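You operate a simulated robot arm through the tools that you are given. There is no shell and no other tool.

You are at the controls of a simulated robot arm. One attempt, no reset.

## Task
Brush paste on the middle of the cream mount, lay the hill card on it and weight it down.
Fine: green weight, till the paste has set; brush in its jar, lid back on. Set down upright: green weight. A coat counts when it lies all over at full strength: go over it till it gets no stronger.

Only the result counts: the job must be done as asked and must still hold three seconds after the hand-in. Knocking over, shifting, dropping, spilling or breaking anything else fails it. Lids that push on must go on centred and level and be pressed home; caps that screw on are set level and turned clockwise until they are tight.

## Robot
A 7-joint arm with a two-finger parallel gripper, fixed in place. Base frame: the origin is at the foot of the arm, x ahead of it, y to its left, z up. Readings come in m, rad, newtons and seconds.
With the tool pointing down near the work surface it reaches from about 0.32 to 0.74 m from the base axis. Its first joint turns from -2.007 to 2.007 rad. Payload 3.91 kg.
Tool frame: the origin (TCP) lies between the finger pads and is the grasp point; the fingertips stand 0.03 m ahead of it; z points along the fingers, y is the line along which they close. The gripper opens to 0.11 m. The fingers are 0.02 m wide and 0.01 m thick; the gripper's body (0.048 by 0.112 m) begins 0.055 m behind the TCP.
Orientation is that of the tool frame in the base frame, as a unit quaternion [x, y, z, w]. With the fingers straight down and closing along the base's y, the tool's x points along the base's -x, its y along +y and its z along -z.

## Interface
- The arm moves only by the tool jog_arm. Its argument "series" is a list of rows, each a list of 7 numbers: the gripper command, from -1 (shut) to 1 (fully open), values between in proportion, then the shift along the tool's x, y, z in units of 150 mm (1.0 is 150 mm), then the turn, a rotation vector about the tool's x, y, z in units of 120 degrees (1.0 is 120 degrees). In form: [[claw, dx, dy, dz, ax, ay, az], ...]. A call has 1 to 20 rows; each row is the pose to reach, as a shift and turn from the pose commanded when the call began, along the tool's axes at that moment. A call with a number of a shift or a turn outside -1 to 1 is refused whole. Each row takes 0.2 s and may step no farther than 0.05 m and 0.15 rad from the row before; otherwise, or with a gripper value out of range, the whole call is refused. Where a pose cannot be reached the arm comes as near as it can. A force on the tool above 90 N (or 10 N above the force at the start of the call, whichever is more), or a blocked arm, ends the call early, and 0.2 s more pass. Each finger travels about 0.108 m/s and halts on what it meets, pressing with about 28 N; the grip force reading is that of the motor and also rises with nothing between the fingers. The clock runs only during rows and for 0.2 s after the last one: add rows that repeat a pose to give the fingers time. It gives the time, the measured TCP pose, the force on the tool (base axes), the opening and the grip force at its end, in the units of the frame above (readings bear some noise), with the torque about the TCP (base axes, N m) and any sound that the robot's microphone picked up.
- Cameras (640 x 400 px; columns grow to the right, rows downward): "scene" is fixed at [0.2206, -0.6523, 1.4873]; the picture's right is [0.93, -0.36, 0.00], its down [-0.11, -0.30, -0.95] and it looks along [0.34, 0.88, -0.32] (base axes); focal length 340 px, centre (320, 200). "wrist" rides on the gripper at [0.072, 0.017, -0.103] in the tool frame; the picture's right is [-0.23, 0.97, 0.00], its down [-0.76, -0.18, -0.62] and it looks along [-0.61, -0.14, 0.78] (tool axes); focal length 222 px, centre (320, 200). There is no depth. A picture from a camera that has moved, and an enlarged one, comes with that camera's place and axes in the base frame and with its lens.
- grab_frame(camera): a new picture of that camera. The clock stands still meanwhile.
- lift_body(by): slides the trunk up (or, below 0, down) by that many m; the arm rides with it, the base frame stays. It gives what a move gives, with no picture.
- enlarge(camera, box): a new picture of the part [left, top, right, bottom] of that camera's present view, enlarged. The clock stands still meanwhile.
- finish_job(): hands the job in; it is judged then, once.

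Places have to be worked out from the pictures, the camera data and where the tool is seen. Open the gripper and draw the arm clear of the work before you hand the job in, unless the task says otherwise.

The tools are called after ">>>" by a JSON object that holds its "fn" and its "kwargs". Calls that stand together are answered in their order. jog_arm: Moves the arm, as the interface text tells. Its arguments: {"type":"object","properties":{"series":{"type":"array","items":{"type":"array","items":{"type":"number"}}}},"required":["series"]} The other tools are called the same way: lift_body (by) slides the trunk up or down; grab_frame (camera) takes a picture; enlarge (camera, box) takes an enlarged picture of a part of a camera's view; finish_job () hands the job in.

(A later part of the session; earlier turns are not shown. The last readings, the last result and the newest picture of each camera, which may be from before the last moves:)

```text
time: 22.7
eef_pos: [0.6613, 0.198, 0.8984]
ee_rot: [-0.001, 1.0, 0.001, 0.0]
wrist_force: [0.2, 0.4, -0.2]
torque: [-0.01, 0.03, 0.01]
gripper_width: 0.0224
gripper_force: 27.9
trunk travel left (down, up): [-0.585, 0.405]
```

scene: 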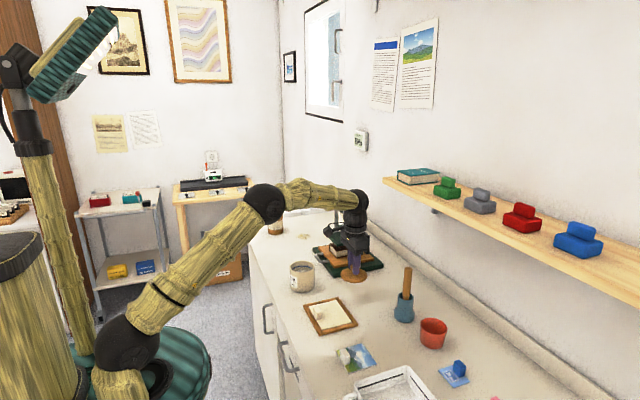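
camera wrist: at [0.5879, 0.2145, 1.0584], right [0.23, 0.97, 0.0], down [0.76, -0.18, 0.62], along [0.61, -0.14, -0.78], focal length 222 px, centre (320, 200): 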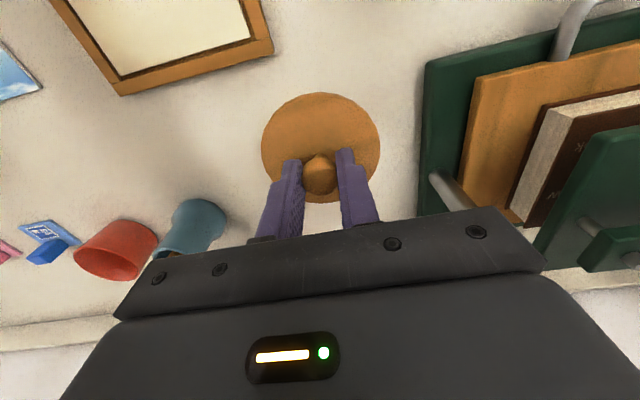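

>>> {"fn": "jog_arm", "kwargs": {"series": [[-1, 0, 0, 0.01, 0, 0, 0], [-1, 0, 0, 0.02, 0, 0, 0], [-1, 0, 0, 0.02, 0, 0, 0]]}}

>>> {"fn": "enlarge", "kwargs": {"camera": "scene", "box": [335, 250, 375, 300]}}

```text
time: 23.5
eef_pos: [0.6612, 0.1988, 0.8953]
ee_rot: [-0.001, 1.0, 0.0, 0.001]
wrist_force: [2.1, -0.6, 2.9]
torque: [0.01, -0.05, -0.04]
gripper_width: 0.0222
gripper_force: 27.9
trunk travel left (down, up): [-0.585, 0.405]
```

```text
8.00 times, centred on (355, 275) of scene
camera zoom: at [0.2206, -0.6523, 1.4873], right [0.93, -0.36, 0.0], down [-0.11, -0.3, -0.95], along [0.34, 0.88, -0.32], focal length 2721 px, centre (40, -400)
```

zoom: 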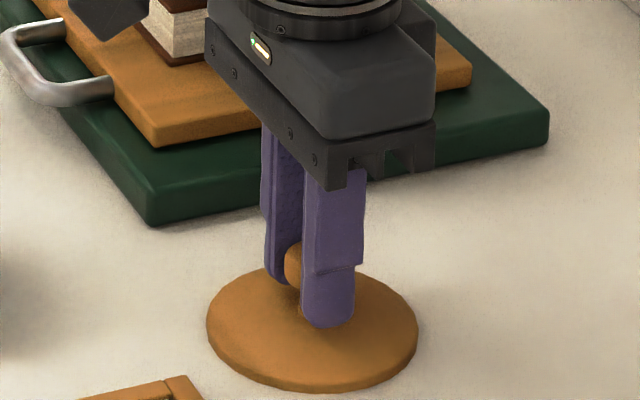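

The force is starting to rise (about 3 N up), so the lid is touching or about to. I'll go one more small step to confirm.

>>> {"fn": "jog_arm", "kwargs": {"series": [[-1, 0, 0, 0.008, 0, 0, 0], [-1, 0, 0, 0.014, 0, 0, 0], [-1, 0, 0, 0.014, 0, 0, 0]]}}

```text
time: 24.3
eef_pos: [0.6612, 0.199, 0.8949]
ee_rot: [0.0, 1.0, 0.001, 0.002]
wrist_force: [0.9, -1.7, 20.8]
torque: [-0.03, 0.17, 0.0]
gripper_width: 0.0223
gripper_force: 28.6
trunk travel left (down, up): [-0.585, 0.405]
```

The lid is on the bench (20.8 N). I'll ease off a little, open the fingers, and rise.

>>> {"fn": "jog_arm", "kwargs": {"series": [[-1, 0, 0, -0.012, 0, 0, 0], [-0.3, 0, 0, -0.012, 0, 0, 0], [0.0, 0, 0, -0.012, 0, 0, 0], [0.0, 0, 0, -0.012, 0, 0, 0], [0.0, 0, 0, -0.15, 0, 0, 0], [0.0, 0, 0, -0.4, 0, 0, 0], [0.0, 0, 0, -0.7, 0, 0, 0], [0.0, 0, 0, -1.0, 0, 0, 0], [0.0, 0, 0, -1.0, 0, 0, 0]]}}

>>> {"fn": "grab_frame", "kwargs": {"camera": "wrist"}}

>>> {"fn": "enlarge", "kwargs": {"camera": "scene", "box": [280, 220, 420, 340]}}

```text
time: 26.3
eef_pos: [0.6609, 0.1987, 1.0444]
ee_rot: [-0.001, 1.0, 0.0, 0.0]
wrist_force: [-0.1, 0.0, -0.4]
torque: [-0.03, 0.03, 0.02]
gripper_width: 0.0549
gripper_force: 0.0
trunk travel left (down, up): [-0.585, 0.405]
```

```text
taken
camera wrist: at [0.5877, 0.2136, 1.1486], right [0.23, 0.97, 0.0], down [0.76, -0.18, 0.62], along [0.61, -0.14, -0.78], focal length 222 px, centre (320, 200)
```

wrist: 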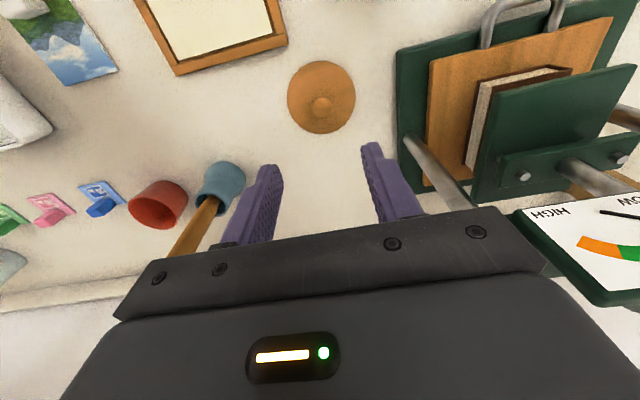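

```text
3.33 times, centred on (350, 280) of scene
camera zoom: at [0.2206, -0.6523, 1.4873], right [0.93, -0.36, 0.0], down [-0.11, -0.3, -0.95], along [0.34, 0.88, -0.32], focal length 1134 px, centre (220, -67)
```

zoom: 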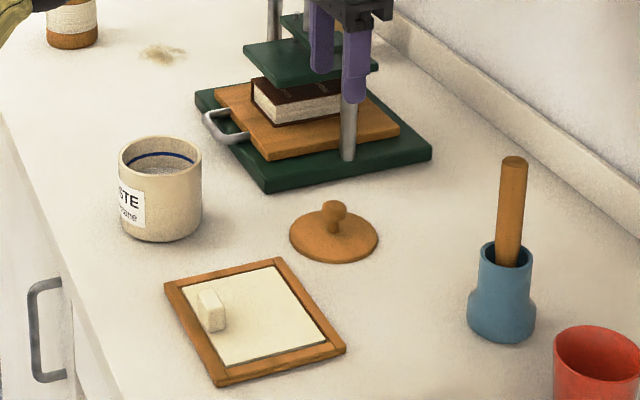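

The lid sits flat on the bench. The brush handle top comes out at about (0.738, 0.027, 1.012); I'll raise the trunk and move over it with the fingers open.

>>> {"fn": "lift_body", "kwargs": {"by": 0.1}}

>>> {"fn": "jog_arm", "kwargs": {"series": [[0.6, -0.1, -0.25, 0, 0, 0, 0], [0.6, -0.2, -0.5, 0, 0, 0, 0], [0.6, -0.3, -0.75, 0, 0, 0, 0], [0.6, -0.4, -1.0, 0, 0, 0, 0], [0.6, -0.48, -1.0, 0.2, 0, 0, 0], [0.6, -0.48, -1.0, 0.3, 0, 0, 0], [0.6, -0.48, -1.0, 0.3, 0, 0, 0]]}}

>>> {"fn": "grab_frame", "kwargs": {"camera": "wrist"}}

>>> {"fn": "enlarge", "kwargs": {"camera": "scene", "box": [360, 200, 460, 340]}}

```text
time: 27.6
eef_pos: [0.6608, 0.1977, 1.1428]
ee_rot: [-0.002, 1.0, -0.001, 0.0]
wrist_force: [0.5, -0.6, -0.4]
torque: [-0.03, -0.02, 0.02]
gripper_width: 0.0551
gripper_force: 0.1
trunk travel left (down, up): [-0.685, 0.305]
```

```text
time: 29.2
eef_pos: [0.7298, 0.0478, 1.1003]
ee_rot: [0.0, 1.0, 0.0, 0.002]
wrist_force: [-10.9, -1.0, 7.6]
torque: [0.05, -1.23, -0.24]
gripper_width: 0.088
gripper_force: 0.1
out of reach, approached as far as the arm can: row 4, 5
trunk travel left (down, up): [-0.685, 0.305]
```

```text
taken
camera wrist: at [0.6571, 0.0633, 1.2044], right [0.23, 0.97, 0.0], down [0.76, -0.18, 0.63], along [0.61, -0.14, -0.78], focal length 222 px, centre (320, 200)
```

wrist: 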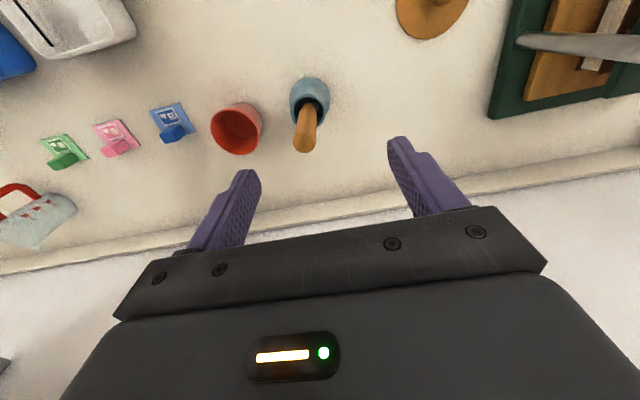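

```text
2.86 times, centred on (410, 270) of scene
camera zoom: at [0.2206, -0.6523, 1.4873], right [0.93, -0.36, 0.0], down [-0.11, -0.3, -0.95], along [0.34, 0.88, -0.32], focal length 972 px, centre (63, 0)
```

zoom: 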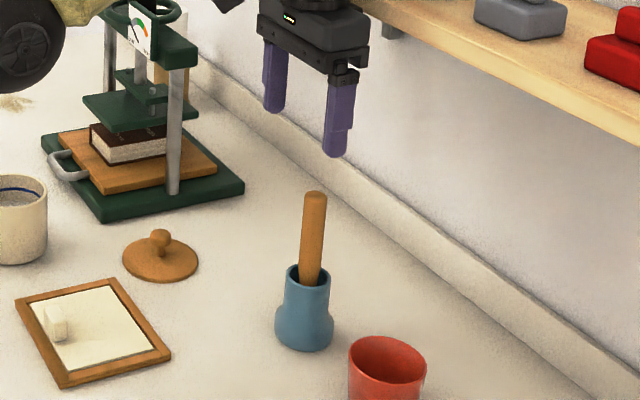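

The reading shows about -11 N in x with a torque that puts the contact about 0.1 m above the TCP, so the hand is probably touching the shelf edge. I'll back off at once and check the shelf.

>>> {"fn": "jog_arm", "kwargs": {"series": [[0.6, 0.1, 0, 0, 0, 0, 0], [0.6, 0.3, 0, 0, 0, 0, 0], [0.6, 0.3, 0, 0, 0, 0, 0]]}}

>>> {"fn": "grab_frame", "kwargs": {"camera": "scene"}}

>>> {"fn": "enlarge", "kwargs": {"camera": "scene", "box": [360, 130, 480, 230]}}

```text
time: 30.0
eef_pos: [0.6888, 0.0471, 1.0996]
ee_rot: [-0.001, 1.0, 0.001, 0.0]
wrist_force: [1.1, 0.2, 0.0]
torque: [-0.03, -0.01, -0.02]
gripper_width: 0.0879
gripper_force: 0.1
trunk travel left (down, up): [-0.685, 0.305]
```

```text
taken
```

scene: 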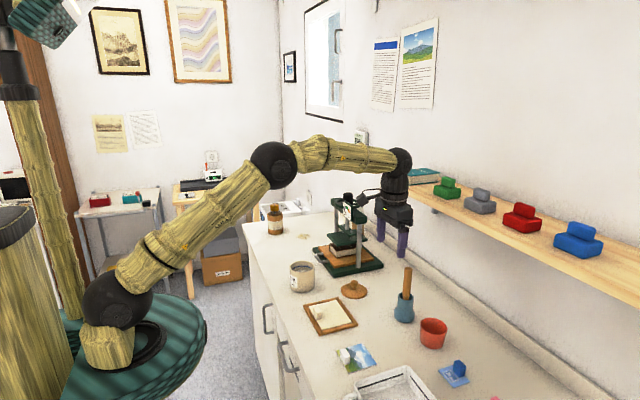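

```text
4.00 times, centred on (420, 180) of scene
camera zoom: at [0.2206, -0.6523, 1.4873], right [0.93, -0.36, 0.0], down [-0.11, -0.3, -0.95], along [0.34, 0.88, -0.32], focal length 1361 px, centre (-80, 280)
```

zoom: 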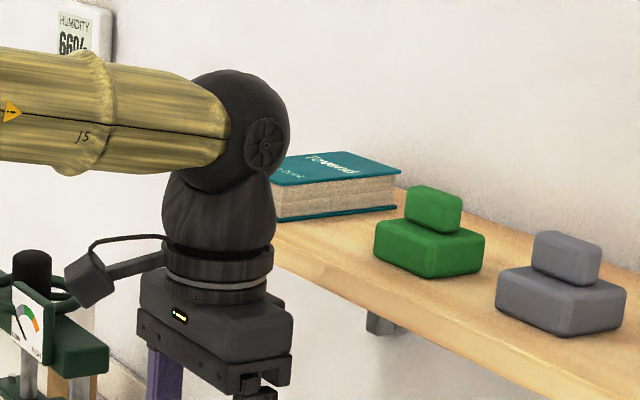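

Nothing on the shelf moved. The wrist would foul the shelf (front edge about x 0.78, z about 1.18–1.21) with a vertical hand over the brush, so I'll tilt the hand 20° forward to keep the wrist back.

>>> {"fn": "jog_arm", "kwargs": {"series": [[0.6, 0, 0, 0, 0, -0.056, 0], [0.6, 0, 0, 0, 0, -0.112, 0], [0.6, 0, 0, 0, 0, -0.1667, 0], [0.6, 0, 0, 0, 0, -0.1667, 0]]}}

```text
time: 31.0
eef_pos: [0.6871, 0.0477, 1.0985]
ee_rot: [-0.001, 0.985, 0.0, 0.174]
wrist_force: [0.5, -0.1, 0.0]
torque: [0.02, 0.01, 0.01]
gripper_width: 0.0883
gripper_force: 0.2
trunk travel left (down, up): [-0.685, 0.305]
```

Tilted 20°. Now I'll move so the fingers straddle the brush, still above its top, and check the alignment.

>>> {"fn": "jog_arm", "kwargs": {"series": [[0.6, -0.08, -0.05, 0.12, 0, 0, 0], [0.6, -0.16, -0.1, 0.24, 0, 0, 0], [0.6, -0.232, -0.135, 0.357, 0, 0, 0], [0.6, -0.232, -0.135, 0.357, 0, 0, 0]]}}

>>> {"fn": "grab_frame", "kwargs": {"camera": "wrist"}}

>>> {"fn": "enlarge", "kwargs": {"camera": "scene", "box": [360, 200, 460, 340]}}

```text
time: 32.0
eef_pos: [0.7407, 0.0266, 1.061]
ee_rot: [-0.002, 0.985, 0.0, 0.174]
wrist_force: [-0.1, 0.3, 0.3]
torque: [-0.01, 0.01, 0.02]
gripper_width: 0.088
gripper_force: 0.1
trunk travel left (down, up): [-0.685, 0.305]
```

```text
taken
camera wrist: at [0.6365, 0.0429, 1.1345], right [0.21, 0.97, 0.08], down [0.5, -0.18, 0.85], along [0.84, -0.14, -0.53], focal length 222 px, centre (320, 200)
```

wrist: 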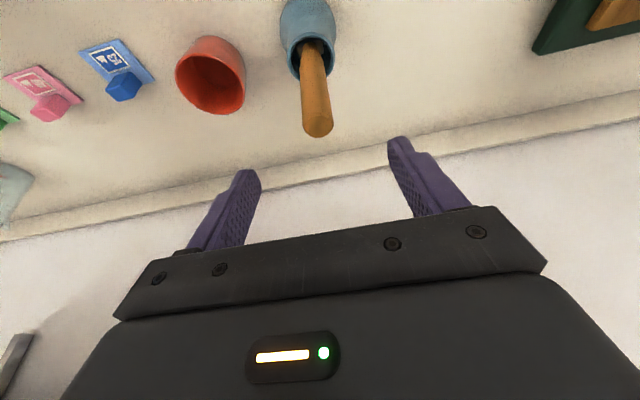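

```text
2.86 times, centred on (410, 270) of scene
camera zoom: at [0.2206, -0.6523, 1.4873], right [0.93, -0.36, 0.0], down [-0.11, -0.3, -0.95], along [0.34, 0.88, -0.32], focal length 972 px, centre (63, 0)
```

zoom: 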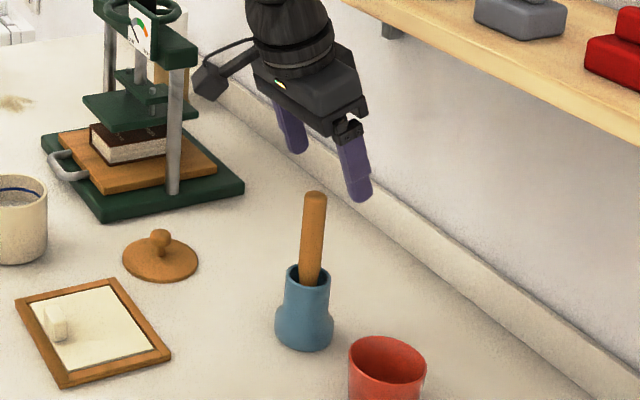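

The handle top is within about 2 mm of the tool axis. I'll go straight down in base coordinates to put the fingers around the upper handle.

>>> {"fn": "jog_arm", "kwargs": {"series": [[0.6, 0.06, 0.005, 0.163, 0, 0, 0], [0.6, 0.12, 0.008, 0.326, 0, 0, 0], [0.6, 0.178, 0.008, 0.489, 0, 0, 0], [0.6, 0.178, 0.008, 0.489, 0, 0, 0]]}}

>>> {"fn": "grab_frame", "kwargs": {"camera": "wrist"}}

>>> {"fn": "enlarge", "kwargs": {"camera": "scene", "box": [370, 220, 450, 340]}}

```text
time: 33.0
eef_pos: [0.7401, 0.0298, 0.9805]
ee_rot: [-0.001, 0.985, 0.0, 0.174]
wrist_force: [0.0, -0.4, -0.8]
torque: [0.0, -0.01, -0.04]
gripper_width: 0.0879
gripper_force: 0.1
trunk travel left (down, up): [-0.685, 0.305]
```

```text
taken
camera wrist: at [0.6356, 0.045, 1.0549], right [0.21, 0.97, 0.08], down [0.5, -0.18, 0.85], along [0.84, -0.14, -0.53], focal length 222 px, centre (320, 200)
```

wrist: 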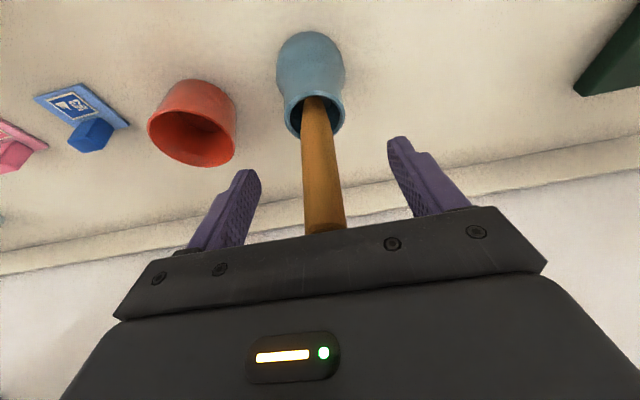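

```text
3.33 times, centred on (410, 280) of scene
camera zoom: at [0.2206, -0.6523, 1.4873], right [0.93, -0.36, 0.0], down [-0.11, -0.3, -0.95], along [0.34, 0.88, -0.32], focal length 1134 px, centre (20, -67)
```

zoom: 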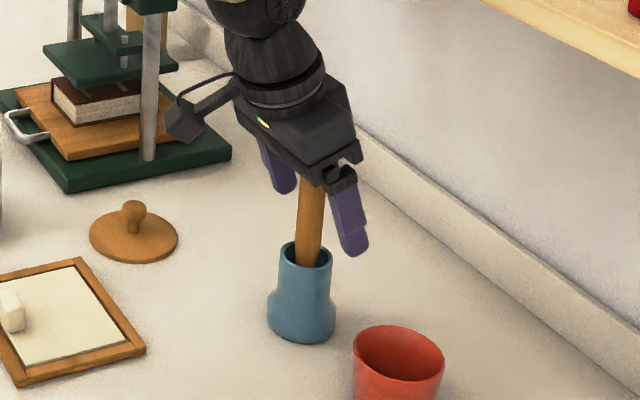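

The handle sits centred between the fingers, with the fingertips above the jar mouth. I'll close on it.

>>> {"fn": "jog_arm", "kwargs": {"series": [[0.1, 0, 0.005, 0, 0, 0, 0], [-0.4, 0, 0.005, 0, 0, 0, 0], [-1, 0, 0.005, 0, 0, 0, 0], [-1, 0, 0.005, 0, 0, 0, 0], [-1, 0, 0.005, 0, 0, 0, 0]]}}

>>> {"fn": "grab_frame", "kwargs": {"camera": "wrist"}}

>>> {"fn": "enlarge", "kwargs": {"camera": "scene", "box": [370, 220, 450, 340]}}

```text
time: 34.2
eef_pos: [0.7397, 0.0293, 0.9814]
ee_rot: [-0.001, 0.985, 0.001, 0.174]
wrist_force: [0.4, 0.3, -0.7]
torque: [0.0, 0.0, 0.0]
gripper_width: 0.0205
gripper_force: 28.2
trunk travel left (down, up): [-0.685, 0.305]
```

```text
taken
camera wrist: at [0.6357, 0.0451, 1.0555], right [0.21, 0.97, 0.08], down [0.5, -0.18, 0.85], along [0.84, -0.14, -0.53], focal length 222 px, centre (320, 200)
```

wrist: 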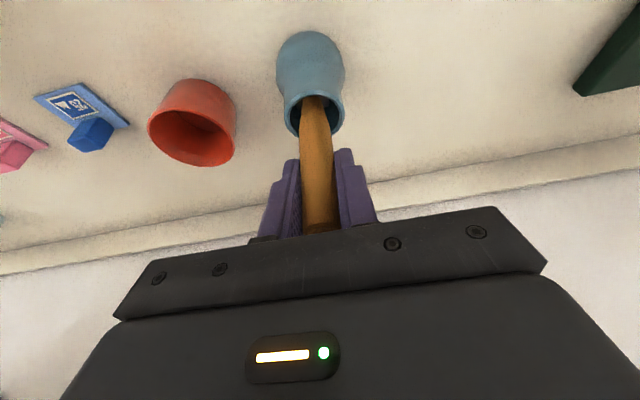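

```text
3.33 times, centred on (410, 280) of scene
camera zoom: at [0.2206, -0.6523, 1.4873], right [0.93, -0.36, 0.0], down [-0.11, -0.3, -0.95], along [0.34, 0.88, -0.32], focal length 1134 px, centre (20, -67)
```

zoom: 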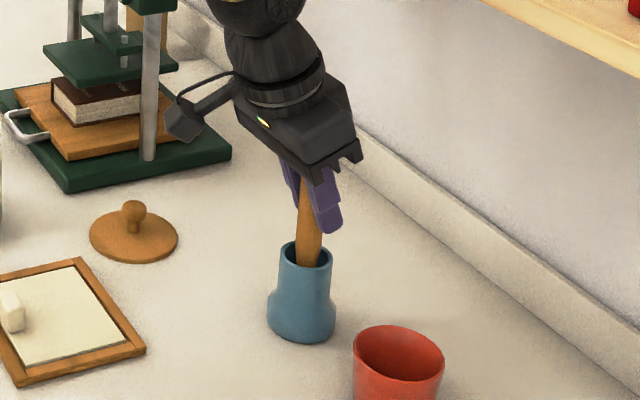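

The brush is gripped (width 0.0205). I'll lift it straight up out of its jar.

>>> {"fn": "jog_arm", "kwargs": {"series": [[-1, -0.03, 0, -0.08, 0, 0, 0], [-1, -0.09, 0, -0.25, 0, 0, 0], [-1, -0.15, 0, -0.41, 0, 0, 0], [-1, -0.2, 0, -0.55, 0, 0, 0], [-1, -0.217, 0, -0.595, 0, 0, 0], [-1, -0.217, 0, -0.595, 0, 0, 0]]}}

>>> {"fn": "grab_frame", "kwargs": {"camera": "wrist"}}

>>> {"fn": "enlarge", "kwargs": {"camera": "scene", "box": [360, 200, 450, 330]}}

```text
time: 35.6
eef_pos: [0.7403, 0.0283, 1.076]
ee_rot: [-0.001, 0.985, 0.0, 0.174]
wrist_force: [0.9, 0.4, -0.1]
torque: [0.02, 0.0, 0.0]
gripper_width: 0.0205
gripper_force: 27.7
trunk travel left (down, up): [-0.685, 0.305]
```

```text
taken
camera wrist: at [0.6367, 0.0444, 1.1499], right [0.21, 0.97, 0.08], down [0.5, -0.18, 0.85], along [0.84, -0.14, -0.53], focal length 222 px, centre (320, 200)
```

wrist: 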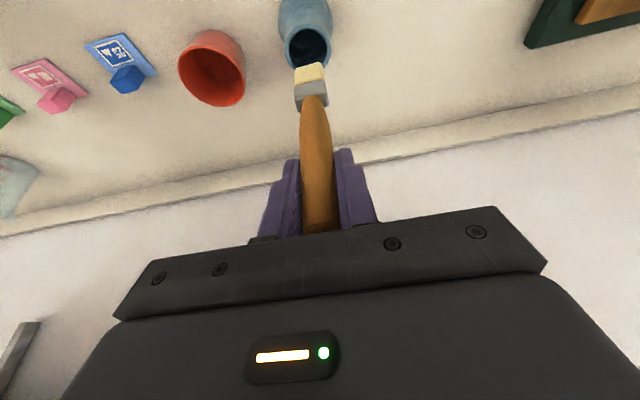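

```text
3.08 times, centred on (405, 265) of scene
camera zoom: at [0.2206, -0.6523, 1.4873], right [0.93, -0.36, 0.0], down [-0.11, -0.3, -0.95], along [0.34, 0.88, -0.32], focal length 1047 px, centre (58, 0)
```

zoom: 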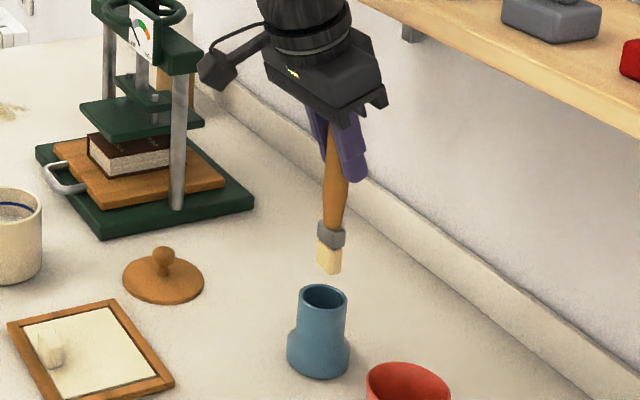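

The brush is out and clear. I'll look at its bristles more closely.

>>> {"fn": "enlarge", "kwargs": {"camera": "wrist", "box": [270, 20, 360, 120]}}

>>> {"fn": "enlarge", "kwargs": {"camera": "scene", "box": [380, 235, 430, 315]}}

```text
4.00 times, centred on (315, 70) of wrist
camera zoom: at [0.6367, 0.0444, 1.1499], right [0.21, 0.97, 0.08], down [0.5, -0.18, 0.85], along [0.84, -0.14, -0.53], focal length 888 px, centre (340, 720)
```

zoom: 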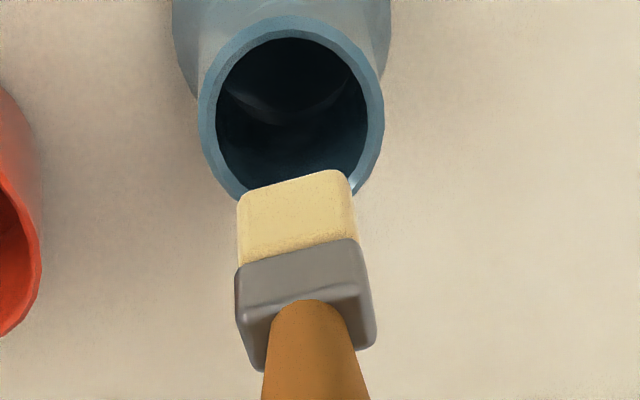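

```text
5.00 times, centred on (405, 275) of scene
camera zoom: at [0.2206, -0.6523, 1.4873], right [0.93, -0.36, 0.0], down [-0.11, -0.3, -0.95], along [0.34, 0.88, -0.32], focal length 1701 px, centre (-105, -175)
```

zoom: 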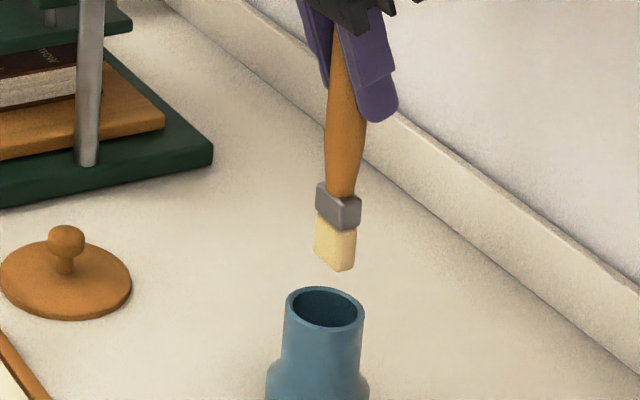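

The bristles are about 26 mm wide in y, about 15–18 mm thick, and end about 0.13 m below the TCP. I'll carry the brush toward the paste jar, staying high.

>>> {"fn": "jog_arm", "kwargs": {"series": [[-1, 0.12, 0.1, -0.08, 0, 0, 0], [-1, 0.26, 0.3, -0.16, 0, 0, 0], [-1, 0.41, 0.5, -0.24, 0, 0, 0], [-1, 0.56, 0.7, -0.32, 0, 0, 0], [-1, 0.707, 0.867, -0.4, 0, 0, 0], [-1, 0.707, 0.867, -0.4, 0, 0, 0]]}}

```text
time: 37.0
eef_pos: [0.6187, 0.1608, 1.098]
ee_rot: [-0.001, 0.985, -0.001, 0.174]
wrist_force: [-0.4, 0.1, 0.2]
torque: [-0.02, -0.01, 0.0]
gripper_width: 0.0205
gripper_force: 28.0
trunk travel left (down, up): [-0.685, 0.305]
```

Now I'll move over the jar mouth at about (0.514, 0.285).

>>> {"fn": "jog_arm", "kwargs": {"series": [[-1, 0.16, 0.2, -0.06, 0, 0, 0], [-1, 0.33, 0.42, -0.12, 0, 0, 0], [-1, 0.5, 0.63, -0.18, 0, 0, 0], [-1, 0.656, 0.828, -0.239, 0, 0, 0], [-1, 0.656, 0.828, -0.239, 0, 0, 0]]}}

>>> {"fn": "grab_frame", "kwargs": {"camera": "wrist"}}

>>> {"fn": "enlarge", "kwargs": {"camera": "scene", "box": [265, 210, 345, 310]}}

```text
time: 38.2
eef_pos: [0.5137, 0.2828, 1.0996]
ee_rot: [0.0, 0.985, -0.001, 0.174]
wrist_force: [-0.5, -0.4, -0.2]
torque: [-0.02, -0.02, -0.01]
gripper_width: 0.0206
gripper_force: 28.3
trunk travel left (down, up): [-0.685, 0.305]
```

```text
taken
camera wrist: at [0.4096, 0.2982, 1.1725], right [0.21, 0.97, 0.08], down [0.5, -0.18, 0.85], along [0.84, -0.14, -0.53], focal length 222 px, centre (320, 200)
```

wrist: 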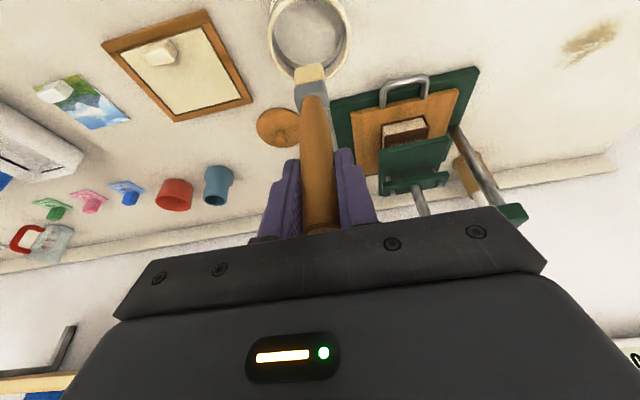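

```text
4.00 times, centred on (305, 260) of scene
camera zoom: at [0.2206, -0.6523, 1.4873], right [0.93, -0.36, 0.0], down [-0.11, -0.3, -0.95], along [0.34, 0.88, -0.32], focal length 1361 px, centre (380, -40)
```

zoom: 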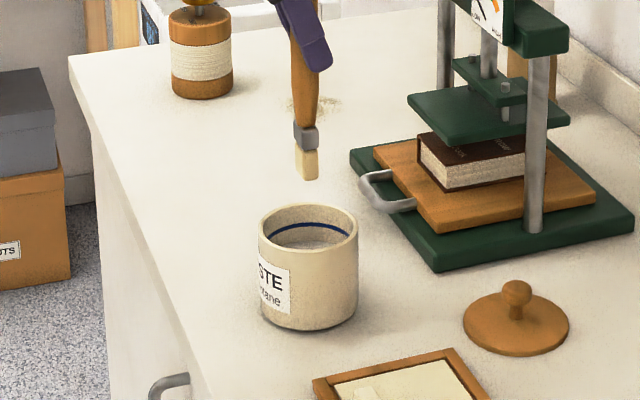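

The brush hangs centred over the jar. I'll zoom in on the jar's inside to judge the paste level.

>>> {"fn": "enlarge", "kwargs": {"camera": "scene", "box": [285, 255, 330, 295]}}

>>> {"fn": "enlarge", "kwargs": {"camera": "wrist", "box": [255, 0, 365, 120]}}

```text
10.00 times, centred on (308, 275) of scene
camera zoom: at [0.2206, -0.6523, 1.4873], right [0.93, -0.36, 0.0], down [-0.11, -0.3, -0.95], along [0.34, 0.88, -0.32], focal length 3402 px, centre (445, -550)
```

zoom: 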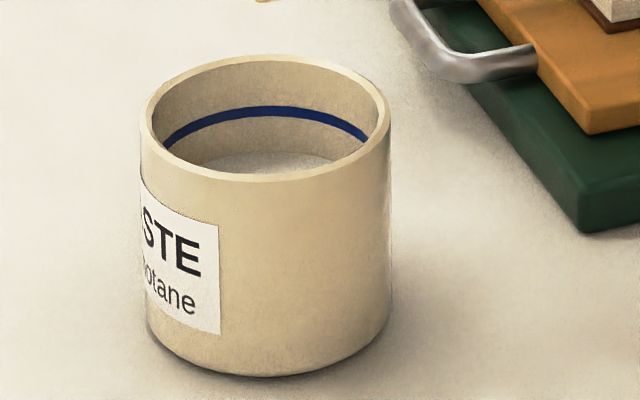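

```text
3.33 times, centred on (310, 60) of wrist
camera zoom: at [0.4096, 0.2982, 1.1725], right [0.21, 0.97, 0.08], down [0.5, -0.18, 0.85], along [0.84, -0.14, -0.53], focal length 740 px, centre (353, 667)
```

zoom: 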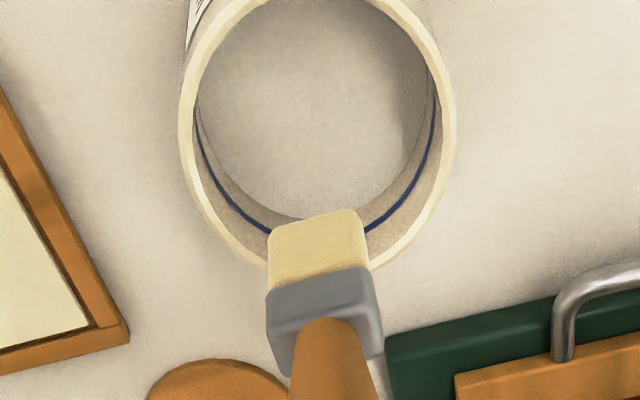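

The paste surface is roughly 36 mm below the rim, at z about 0.89. I'll dip the bristles 10–15 mm into it, watching the force.

>>> {"fn": "jog_arm", "kwargs": {"series": [[-1, 0.06, 0.013, 0.16, 0, 0, 0], [-1, 0.12, 0.013, 0.32, 0, 0, 0], [-1, 0.17, 0.013, 0.46, 0, 0, 0], [-1, 0.2, 0.013, 0.54, 0, 0, 0], [-1, 0.212, 0.013, 0.58, 0, 0, 0], [-1, 0.212, 0.013, 0.58, 0, 0, 0]]}}

>>> {"fn": "enlarge", "kwargs": {"camera": "scene", "box": [275, 230, 335, 300]}}

>>> {"fn": "enlarge", "kwargs": {"camera": "wrist", "box": [255, 0, 365, 120]}}

```text
time: 39.6
eef_pos: [0.5124, 0.2872, 1.0083]
ee_rot: [-0.001, 0.984, 0.001, 0.176]
wrist_force: [2.0, 1.3, 24.8]
torque: [0.02, -0.29, 0.01]
gripper_width: 0.0208
gripper_force: 28.2
trunk travel left (down, up): [-0.685, 0.305]
```

```text
5.71 times, centred on (305, 265) of scene
camera zoom: at [0.2206, -0.6523, 1.4873], right [0.93, -0.36, 0.0], down [-0.11, -0.3, -0.95], along [0.34, 0.88, -0.32], focal length 1944 px, centre (406, -171)
```

zoom: 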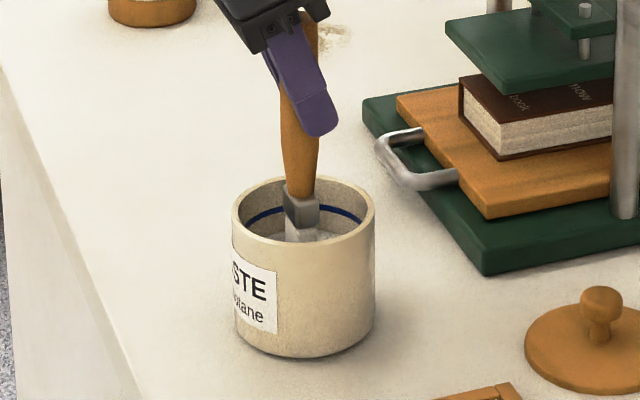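

```text
3.33 times, centred on (310, 60) of wrist
camera zoom: at [0.4094, 0.3023, 1.0815], right [0.21, 0.97, 0.08], down [0.5, -0.18, 0.85], along [0.84, -0.14, -0.52], focal length 740 px, centre (353, 667)
```

zoom: 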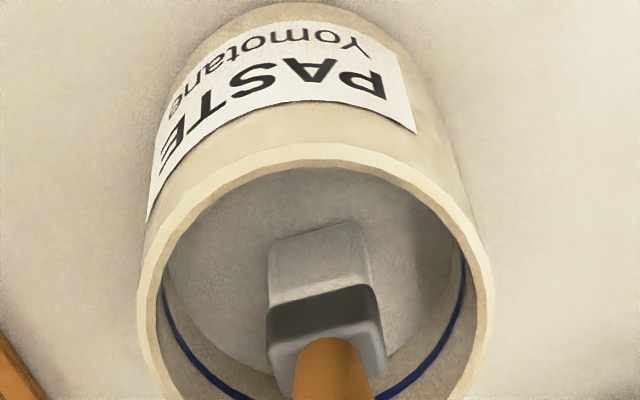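

The paste acts as a firm surface (25 N) and the bristles have turned the paste's whitish colour, so the brush is loaded. I'll lift straight out and check the brush in the grip.

>>> {"fn": "jog_arm", "kwargs": {"series": [[-1, -0.03, 0, -0.08, 0, 0, 0], [-1, -0.09, 0, -0.25, 0, 0, 0], [-1, -0.15, 0, -0.42, 0, 0, 0], [-1, -0.21, 0, -0.58, 0, 0, 0], [-1, -0.225, 0, -0.62, 0, 0, 0], [-1, -0.225, 0, -0.62, 0, 0, 0]]}}

>>> {"fn": "enlarge", "kwargs": {"camera": "scene", "box": [275, 210, 335, 300]}}

>>> {"fn": "enlarge", "kwargs": {"camera": "wrist", "box": [255, 0, 365, 120]}}

```text
time: 41.0
eef_pos: [0.5146, 0.2855, 1.1032]
ee_rot: [-0.001, 0.985, 0.0, 0.173]
wrist_force: [-0.2, 0.2, -0.7]
torque: [-0.01, -0.02, -0.02]
gripper_width: 0.0206
gripper_force: 27.6
trunk travel left (down, up): [-0.685, 0.305]
```

```text
4.44 times, centred on (305, 255) of scene
camera zoom: at [0.2206, -0.6523, 1.4873], right [0.93, -0.36, 0.0], down [-0.11, -0.3, -0.95], along [0.34, 0.88, -0.32], focal length 1512 px, centre (387, -44)
```

zoom: 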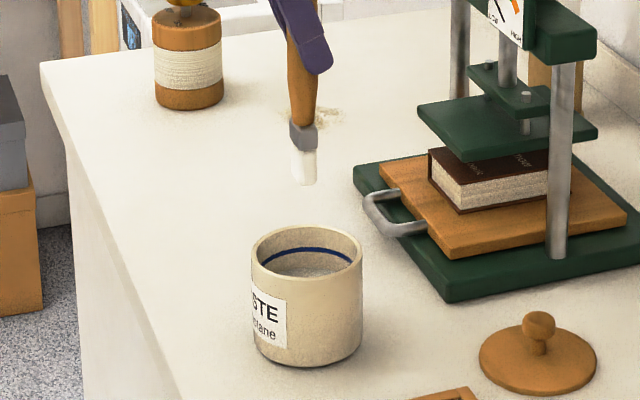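

```text
3.33 times, centred on (310, 60) of wrist
camera zoom: at [0.41, 0.3016, 1.1756], right [0.21, 0.97, 0.08], down [0.5, -0.18, 0.85], along [0.84, -0.14, -0.53], focal length 740 px, centre (353, 667)
```

zoom: 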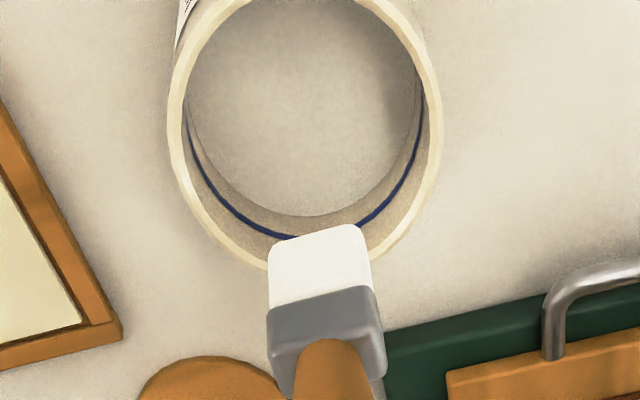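

The bristles are white with paste; the brush slid about 5 mm up in the grip, so the tip is now about 0.122 m below the TCP. I'll carry it over to the mount, staying high.

>>> {"fn": "jog_arm", "kwargs": {"series": [[-1, 0, -0.25, 0, 0, 0, 0], [-1, 0, -0.5, 0, 0, 0, 0], [-1, 0, -0.75, 0, 0, 0, 0], [-1, 0, -1.0, 0, 0, 0, 0], [-1, 0, -1.0, 0, 0, 0, 0]]}}

>>> {"fn": "grab_frame", "kwargs": {"camera": "wrist"}}

```text
time: 42.2
eef_pos: [0.5133, 0.1374, 1.1037]
ee_rot: [-0.001, 0.985, 0.0, 0.173]
wrist_force: [-1.1, 0.2, 0.3]
torque: [0.0, -0.01, -0.04]
gripper_width: 0.0208
gripper_force: 28.1
trunk travel left (down, up): [-0.685, 0.305]
```

```text
taken
camera wrist: at [0.41, 0.1519, 1.1777], right [0.21, 0.97, 0.08], down [0.5, -0.18, 0.85], along [0.84, -0.14, -0.53], focal length 222 px, centre (320, 200)
```

wrist: 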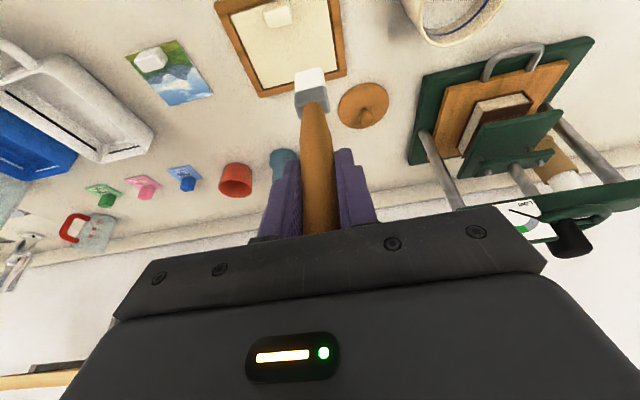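

The mount's position is confirmed in this view. I'll bring the brush above the right part of the mount, with the tip about 2 cm over the board.

>>> {"fn": "jog_arm", "kwargs": {"series": [[-1, 0, -0.17, 0.18, 0, 0, 0], [-1, 0.002, -0.34, 0.37, 0, 0, 0], [-1, 0.004, -0.34, 0.55, 0, 0, 0], [-1, 0.005, -0.34, 0.734, 0, 0, 0], [-1, 0.005, -0.34, 0.734, 0, 0, 0]]}}

>>> {"fn": "grab_frame", "kwargs": {"camera": "wrist"}}

>>> {"fn": "enlarge", "kwargs": {"camera": "scene", "box": [290, 250, 380, 350]}}

```text
time: 43.4
eef_pos: [0.5523, 0.086, 1.0012]
ee_rot: [0.0, 0.985, 0.0, 0.174]
wrist_force: [-0.4, 0.7, -1.0]
torque: [0.03, 0.02, -0.01]
gripper_width: 0.0207
gripper_force: 28.7
trunk travel left (down, up): [-0.685, 0.305]
```

```text
taken
camera wrist: at [0.4489, 0.1015, 1.0729], right [0.21, 0.97, 0.08], down [0.5, -0.18, 0.85], along [0.84, -0.14, -0.53], focal length 222 px, centre (320, 200)
```

wrist: 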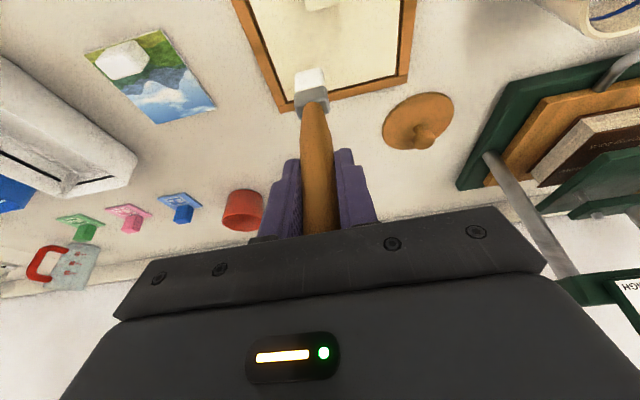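

```text
4.00 times, centred on (335, 300) of scene
camera zoom: at [0.2206, -0.6523, 1.4873], right [0.93, -0.36, 0.0], down [-0.11, -0.3, -0.95], along [0.34, 0.88, -0.32], focal length 1361 px, centre (260, -200)
```

zoom: 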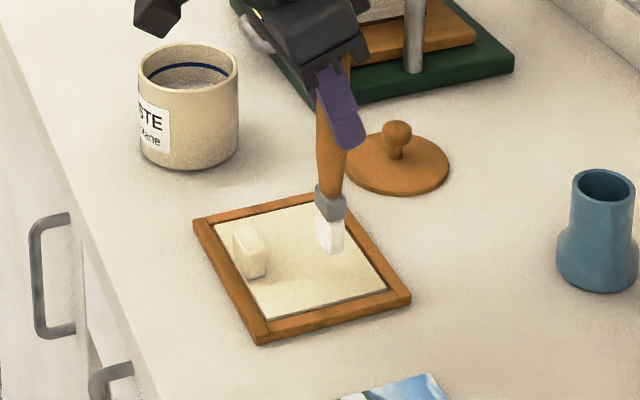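

The tip is about 2 cm above the board. I'll go down 17 mm, then feel for contact in small steps.

>>> {"fn": "jog_arm", "kwargs": {"series": [[-1, 0.02, 0, 0.056, 0, 0, 0], [-1, 0.039, 0, 0.107, 0, 0, 0], [-1, 0.039, 0, 0.107, 0, 0, 0]]}}

>>> {"fn": "enlarge", "kwargs": {"camera": "scene", "box": [290, 250, 380, 350]}}

```text
time: 44.2
eef_pos: [0.5516, 0.085, 0.9828]
ee_rot: [0.0, 0.985, 0.0, 0.173]
wrist_force: [-0.3, -0.4, -1.1]
torque: [0.0, 0.01, -0.01]
gripper_width: 0.0204
gripper_force: 27.7
trunk travel left (down, up): [-0.685, 0.305]
```

```text
4.00 times, centred on (335, 300) of scene
camera zoom: at [0.2206, -0.6523, 1.4873], right [0.93, -0.36, 0.0], down [-0.11, -0.3, -0.95], along [0.34, 0.88, -0.32], focal length 1361 px, centre (260, -200)
```

zoom: 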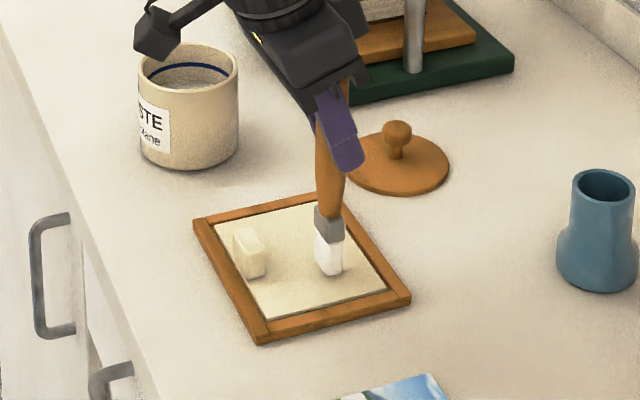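

No contact yet. I'll continue in 1.5 mm steps.

>>> {"fn": "jog_arm", "kwargs": {"series": [[-1, 0.0034, 0, 0.0094, 0, 0, 0], [-1, 0.0068, 0, 0.0188, 0, 0, 0], [-1, 0.0068, 0, 0.0188, 0, 0, 0]]}}

```text
time: 45.0
eef_pos: [0.55, 0.0842, 0.9803]
ee_rot: [-0.001, 0.985, 0.001, 0.174]
wrist_force: [-0.4, 0.3, -0.6]
torque: [-0.01, -0.02, 0.01]
gripper_width: 0.0207
gripper_force: 27.8
trunk travel left (down, up): [-0.685, 0.305]
```

>>> {"fn": "jog_arm", "kwargs": {"series": [[-1, 0.0034, 0, 0.0094, 0, 0, 0], [-1, 0.0068, 0, 0.0188, 0, 0, 0], [-1, 0.0068, 0, 0.0188, 0, 0, 0]]}}

```text
time: 45.8
eef_pos: [0.5506, 0.0842, 0.9778]
ee_rot: [0.0, 0.984, 0.0, 0.176]
wrist_force: [0.6, -0.3, 10.9]
torque: [-0.02, -0.16, -0.01]
gripper_width: 0.0206
gripper_force: 28.2
trunk travel left (down, up): [-0.685, 0.305]
```

Contact at 11 N with TCP z about 0.978. I'll do a first stroke along x between about 0.523 and 0.577 and look at the coat.

>>> {"fn": "jog_arm", "kwargs": {"series": [[-1, -0.081, 0, 0.0296, 0, 0, 0], [-1, -0.16, 0, 0.058, 0, 0, 0], [-1, -0.081, 0, 0.0296, 0, 0, 0], [-1, 0, 0, 0, 0, 0, 0], [-1, 0.088, 0, -0.032, 0, 0, 0], [-1, 0.17, 0, -0.062, 0, 0, 0], [-1, 0.088, 0, -0.032, 0, 0, 0], [-1, 0, 0, 0, 0, 0, 0]]}}

>>> {"fn": "enlarge", "kwargs": {"camera": "scene", "box": [290, 260, 380, 350]}}

>>> {"fn": "enlarge", "kwargs": {"camera": "wrist", "box": [230, 0, 430, 130]}}

```text
time: 47.6
eef_pos: [0.5496, 0.0852, 0.9776]
ee_rot: [-0.002, 0.985, 0.0, 0.173]
wrist_force: [-4.2, 0.9, 12.6]
torque: [-0.01, 0.52, -0.02]
gripper_width: 0.0207
gripper_force: 28.1
trunk travel left (down, up): [-0.685, 0.305]
```

```text
4.44 times, centred on (335, 305) of scene
camera zoom: at [0.2206, -0.6523, 1.4873], right [0.93, -0.36, 0.0], down [-0.11, -0.3, -0.95], along [0.34, 0.88, -0.32], focal length 1512 px, centre (253, -267)
```

zoom: 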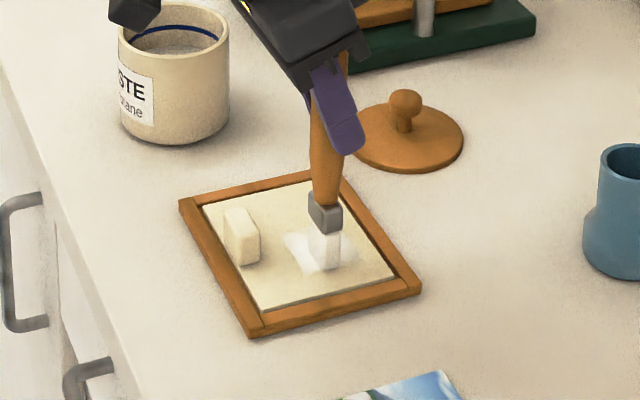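

```text
3.08 times, centred on (330, 65) of wrist
camera zoom: at [0.4453, 0.1004, 1.0514], right [0.21, 0.97, 0.08], down [0.5, -0.18, 0.85], along [0.84, -0.14, -0.53], focal length 684 px, centre (289, 615)
```

zoom: 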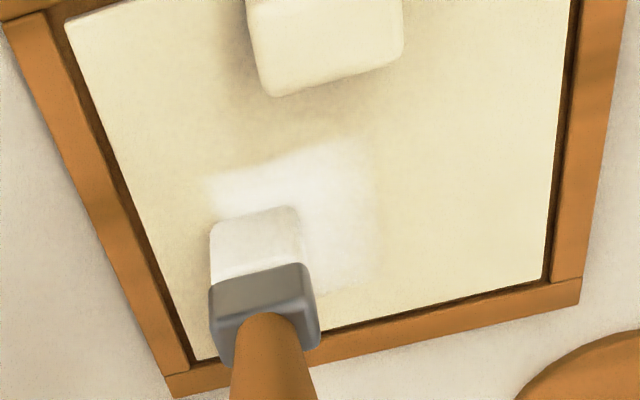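

A white coat is showing. I'll lift the brush a bit and look at exactly where the coat lies.

>>> {"fn": "jog_arm", "kwargs": {"series": [[-1, -0.046, 0, -0.125, 0, 0, 0], [-1, -0.09, 0.1, -0.25, 0, 0, 0], [-1, -0.13, 0.3, -0.36, 0, 0, 0], [-1, -0.13, 0.5, -0.36, 0, 0, 0], [-1, -0.13, 0.5, -0.36, 0, 0, 0]]}}

>>> {"fn": "grab_frame", "kwargs": {"camera": "wrist"}}

>>> {"fn": "enlarge", "kwargs": {"camera": "scene", "box": [295, 285, 365, 345]}}

```text
time: 48.8
eef_pos: [0.5489, 0.161, 1.0372]
ee_rot: [0.0, 0.985, 0.0, 0.174]
wrist_force: [-0.1, -0.2, -1.1]
torque: [0.01, 0.0, -0.01]
gripper_width: 0.0207
gripper_force: 28.0
trunk travel left (down, up): [-0.685, 0.305]
```

```text
taken
camera wrist: at [0.446, 0.1765, 1.1102], right [0.21, 0.97, 0.08], down [0.5, -0.18, 0.85], along [0.84, -0.14, -0.53], focal length 222 px, centre (320, 200)
```

wrist: 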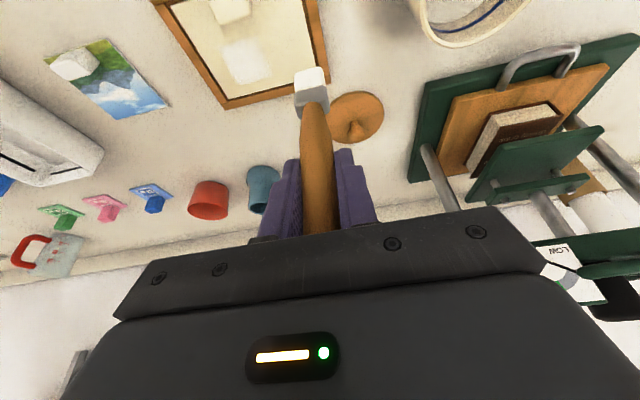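

```text
6.67 times, centred on (330, 315) of scene
camera zoom: at [0.2206, -0.6523, 1.4873], right [0.93, -0.36, 0.0], down [-0.11, -0.3, -0.95], along [0.34, 0.88, -0.32], focal length 2268 px, centre (253, -567)
```

zoom: 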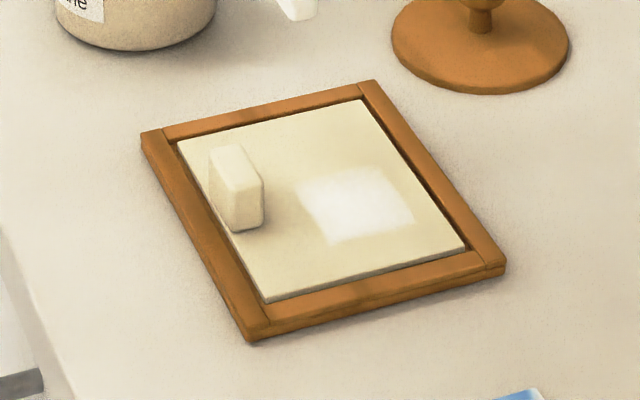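

The coat so far covers roughly x 0.535–0.572, y 0.078–0.119. I'll continue with strokes at y about 0.133 and then about 0.109 with the same contact height.

>>> {"fn": "jog_arm", "kwargs": {"series": [[-1, 0, -0.187, 0, 0, 0, 0], [-1, 0.065, -0.187, 0.18, 0, 0, 0], [-1, 0.13, -0.187, 0.36, 0, 0, 0], [-1, 0.0454, -0.187, 0.3908, 0, 0, 0], [-1, -0.039, -0.187, 0.4216, 0, 0, 0], [-1, 0.0454, -0.187, 0.3908, 0, 0, 0], [-1, 0.13, -0.187, 0.36, 0, 0, 0], [-1, 0.2146, -0.187, 0.3292, 0, 0, 0], [-1, 0.299, -0.187, 0.2984, 0, 0, 0], [-1, 0.2146, -0.187, 0.3292, 0, 0, 0], [-1, 0.13, -0.187, 0.36, 0, 0, 0], [-1, 0.13, -0.347, 0.36, 0, 0, 0], [-1, 0.0454, -0.347, 0.3908, 0, 0, 0], [-1, -0.039, -0.347, 0.4216, 0, 0, 0], [-1, 0.0454, -0.347, 0.3908, 0, 0, 0], [-1, 0.13, -0.347, 0.36, 0, 0, 0], [-1, 0.2146, -0.347, 0.3292, 0, 0, 0], [-1, 0.285, -0.347, 0.3035, 0, 0, 0], [-1, 0.2146, -0.347, 0.3292, 0, 0, 0], [-1, 0.13, -0.347, 0.36, 0, 0, 0]]}}

>>> {"fn": "enlarge", "kwargs": {"camera": "scene", "box": [295, 265, 365, 345]}}

>>> {"fn": "enlarge", "kwargs": {"camera": "wrist", "box": [230, 0, 430, 130]}}

```text
time: 53.0
eef_pos: [0.552, 0.108, 0.9791]
ee_rot: [-0.002, 0.985, 0.0, 0.173]
wrist_force: [0.0, 0.4, -0.7]
torque: [0.0, 0.02, 0.01]
gripper_width: 0.0204
gripper_force: 27.7
trunk travel left (down, up): [-0.685, 0.305]
```

```text
5.00 times, centred on (330, 305) of scene
camera zoom: at [0.2206, -0.6523, 1.4873], right [0.93, -0.36, 0.0], down [-0.11, -0.3, -0.95], along [0.34, 0.88, -0.32], focal length 1701 px, centre (270, -325)
```

zoom: 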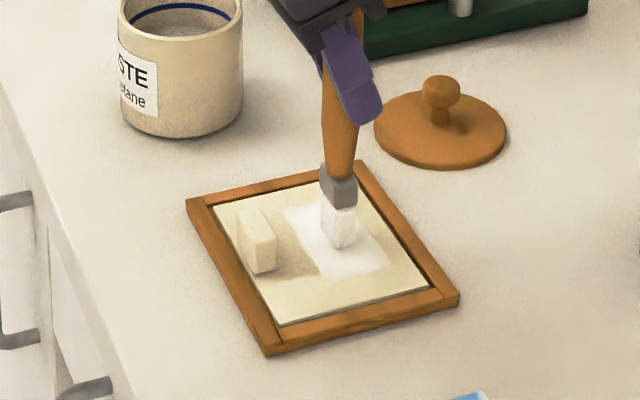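

```text
3.08 times, centred on (330, 65) of wrist
camera zoom: at [0.4478, 0.1234, 1.0519], right [0.21, 0.97, 0.08], down [0.5, -0.18, 0.85], along [0.84, -0.14, -0.53], focal length 684 px, centre (289, 615)
```

zoom: 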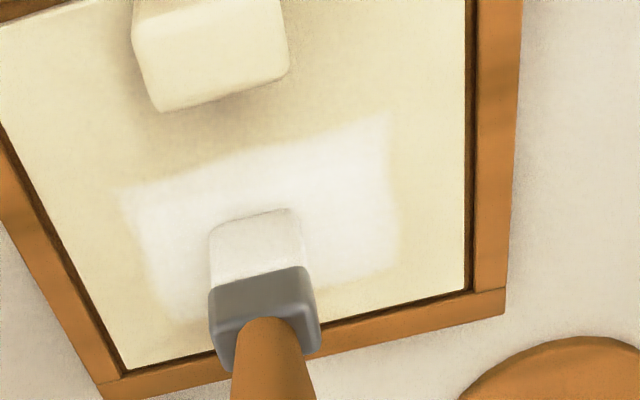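

The coat now spans a rectangle in front of the tab, but the end reading shows the brush barely touching. I'll lower it about 1 mm and go over it again at y about 0.109 and 0.085.

>>> {"fn": "jog_arm", "kwargs": {"series": [[-1, 0.003, 0, 0.008, 0, 0, 0], [-1, -0.082, 0, 0.0388, 0, 0, 0], [-1, -0.166, 0, 0.0696, 0, 0, 0], [-1, -0.082, 0, 0.0388, 0, 0, 0], [-1, 0.003, 0, 0.008, 0, 0, 0], [-1, 0.0876, 0, -0.0228, 0, 0, 0], [-1, 0.16, 0, -0.049, 0, 0, 0], [-1, 0.0876, 0, -0.0228, 0, 0, 0], [-1, 0.003, 0, 0.008, 0, 0, 0], [-1, 0.003, -0.163, 0.008, 0, 0, 0], [-1, -0.082, -0.163, 0.0388, 0, 0, 0], [-1, -0.166, -0.163, 0.0696, 0, 0, 0], [-1, -0.082, -0.163, 0.0388, 0, 0, 0], [-1, 0.003, -0.163, 0.008, 0, 0, 0], [-1, 0.0876, -0.163, -0.0228, 0, 0, 0], [-1, 0.16, -0.163, -0.049, 0, 0, 0], [-1, 0.0876, -0.163, -0.0228, 0, 0, 0], [-1, 0.003, -0.163, 0.008, 0, 0, 0]]}}

>>> {"fn": "enlarge", "kwargs": {"camera": "scene", "box": [295, 265, 365, 345]}}

>>> {"fn": "enlarge", "kwargs": {"camera": "wrist", "box": [230, 0, 430, 130]}}

```text
time: 56.8
eef_pos: [0.5498, 0.083, 0.976]
ee_rot: [-0.001, 0.985, 0.001, 0.173]
wrist_force: [-3.3, -0.5, 10.5]
torque: [0.01, 0.29, 0.0]
gripper_width: 0.0206
gripper_force: 27.7
trunk travel left (down, up): [-0.685, 0.305]
```

```text
5.00 times, centred on (330, 305) of scene
camera zoom: at [0.2206, -0.6523, 1.4873], right [0.93, -0.36, 0.0], down [-0.11, -0.3, -0.95], along [0.34, 0.88, -0.32], focal length 1701 px, centre (270, -325)
```

zoom: 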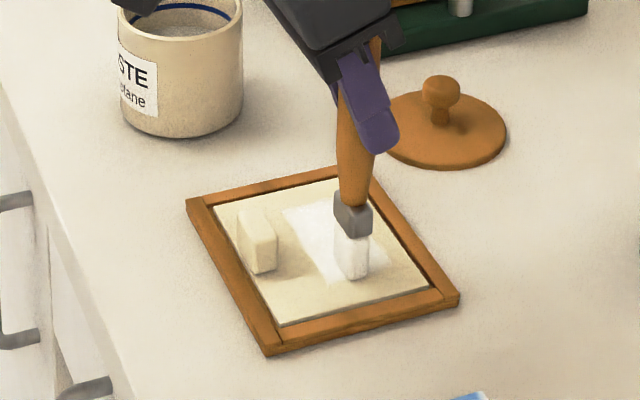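

```text
3.08 times, centred on (330, 65) of wrist
camera zoom: at [0.4469, 0.0992, 1.049], right [0.21, 0.97, 0.08], down [0.5, -0.18, 0.85], along [0.84, -0.14, -0.53], focal length 684 px, centre (289, 615)
```

zoom: 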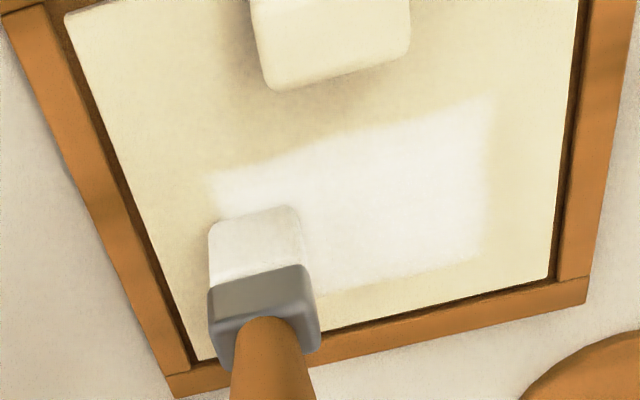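

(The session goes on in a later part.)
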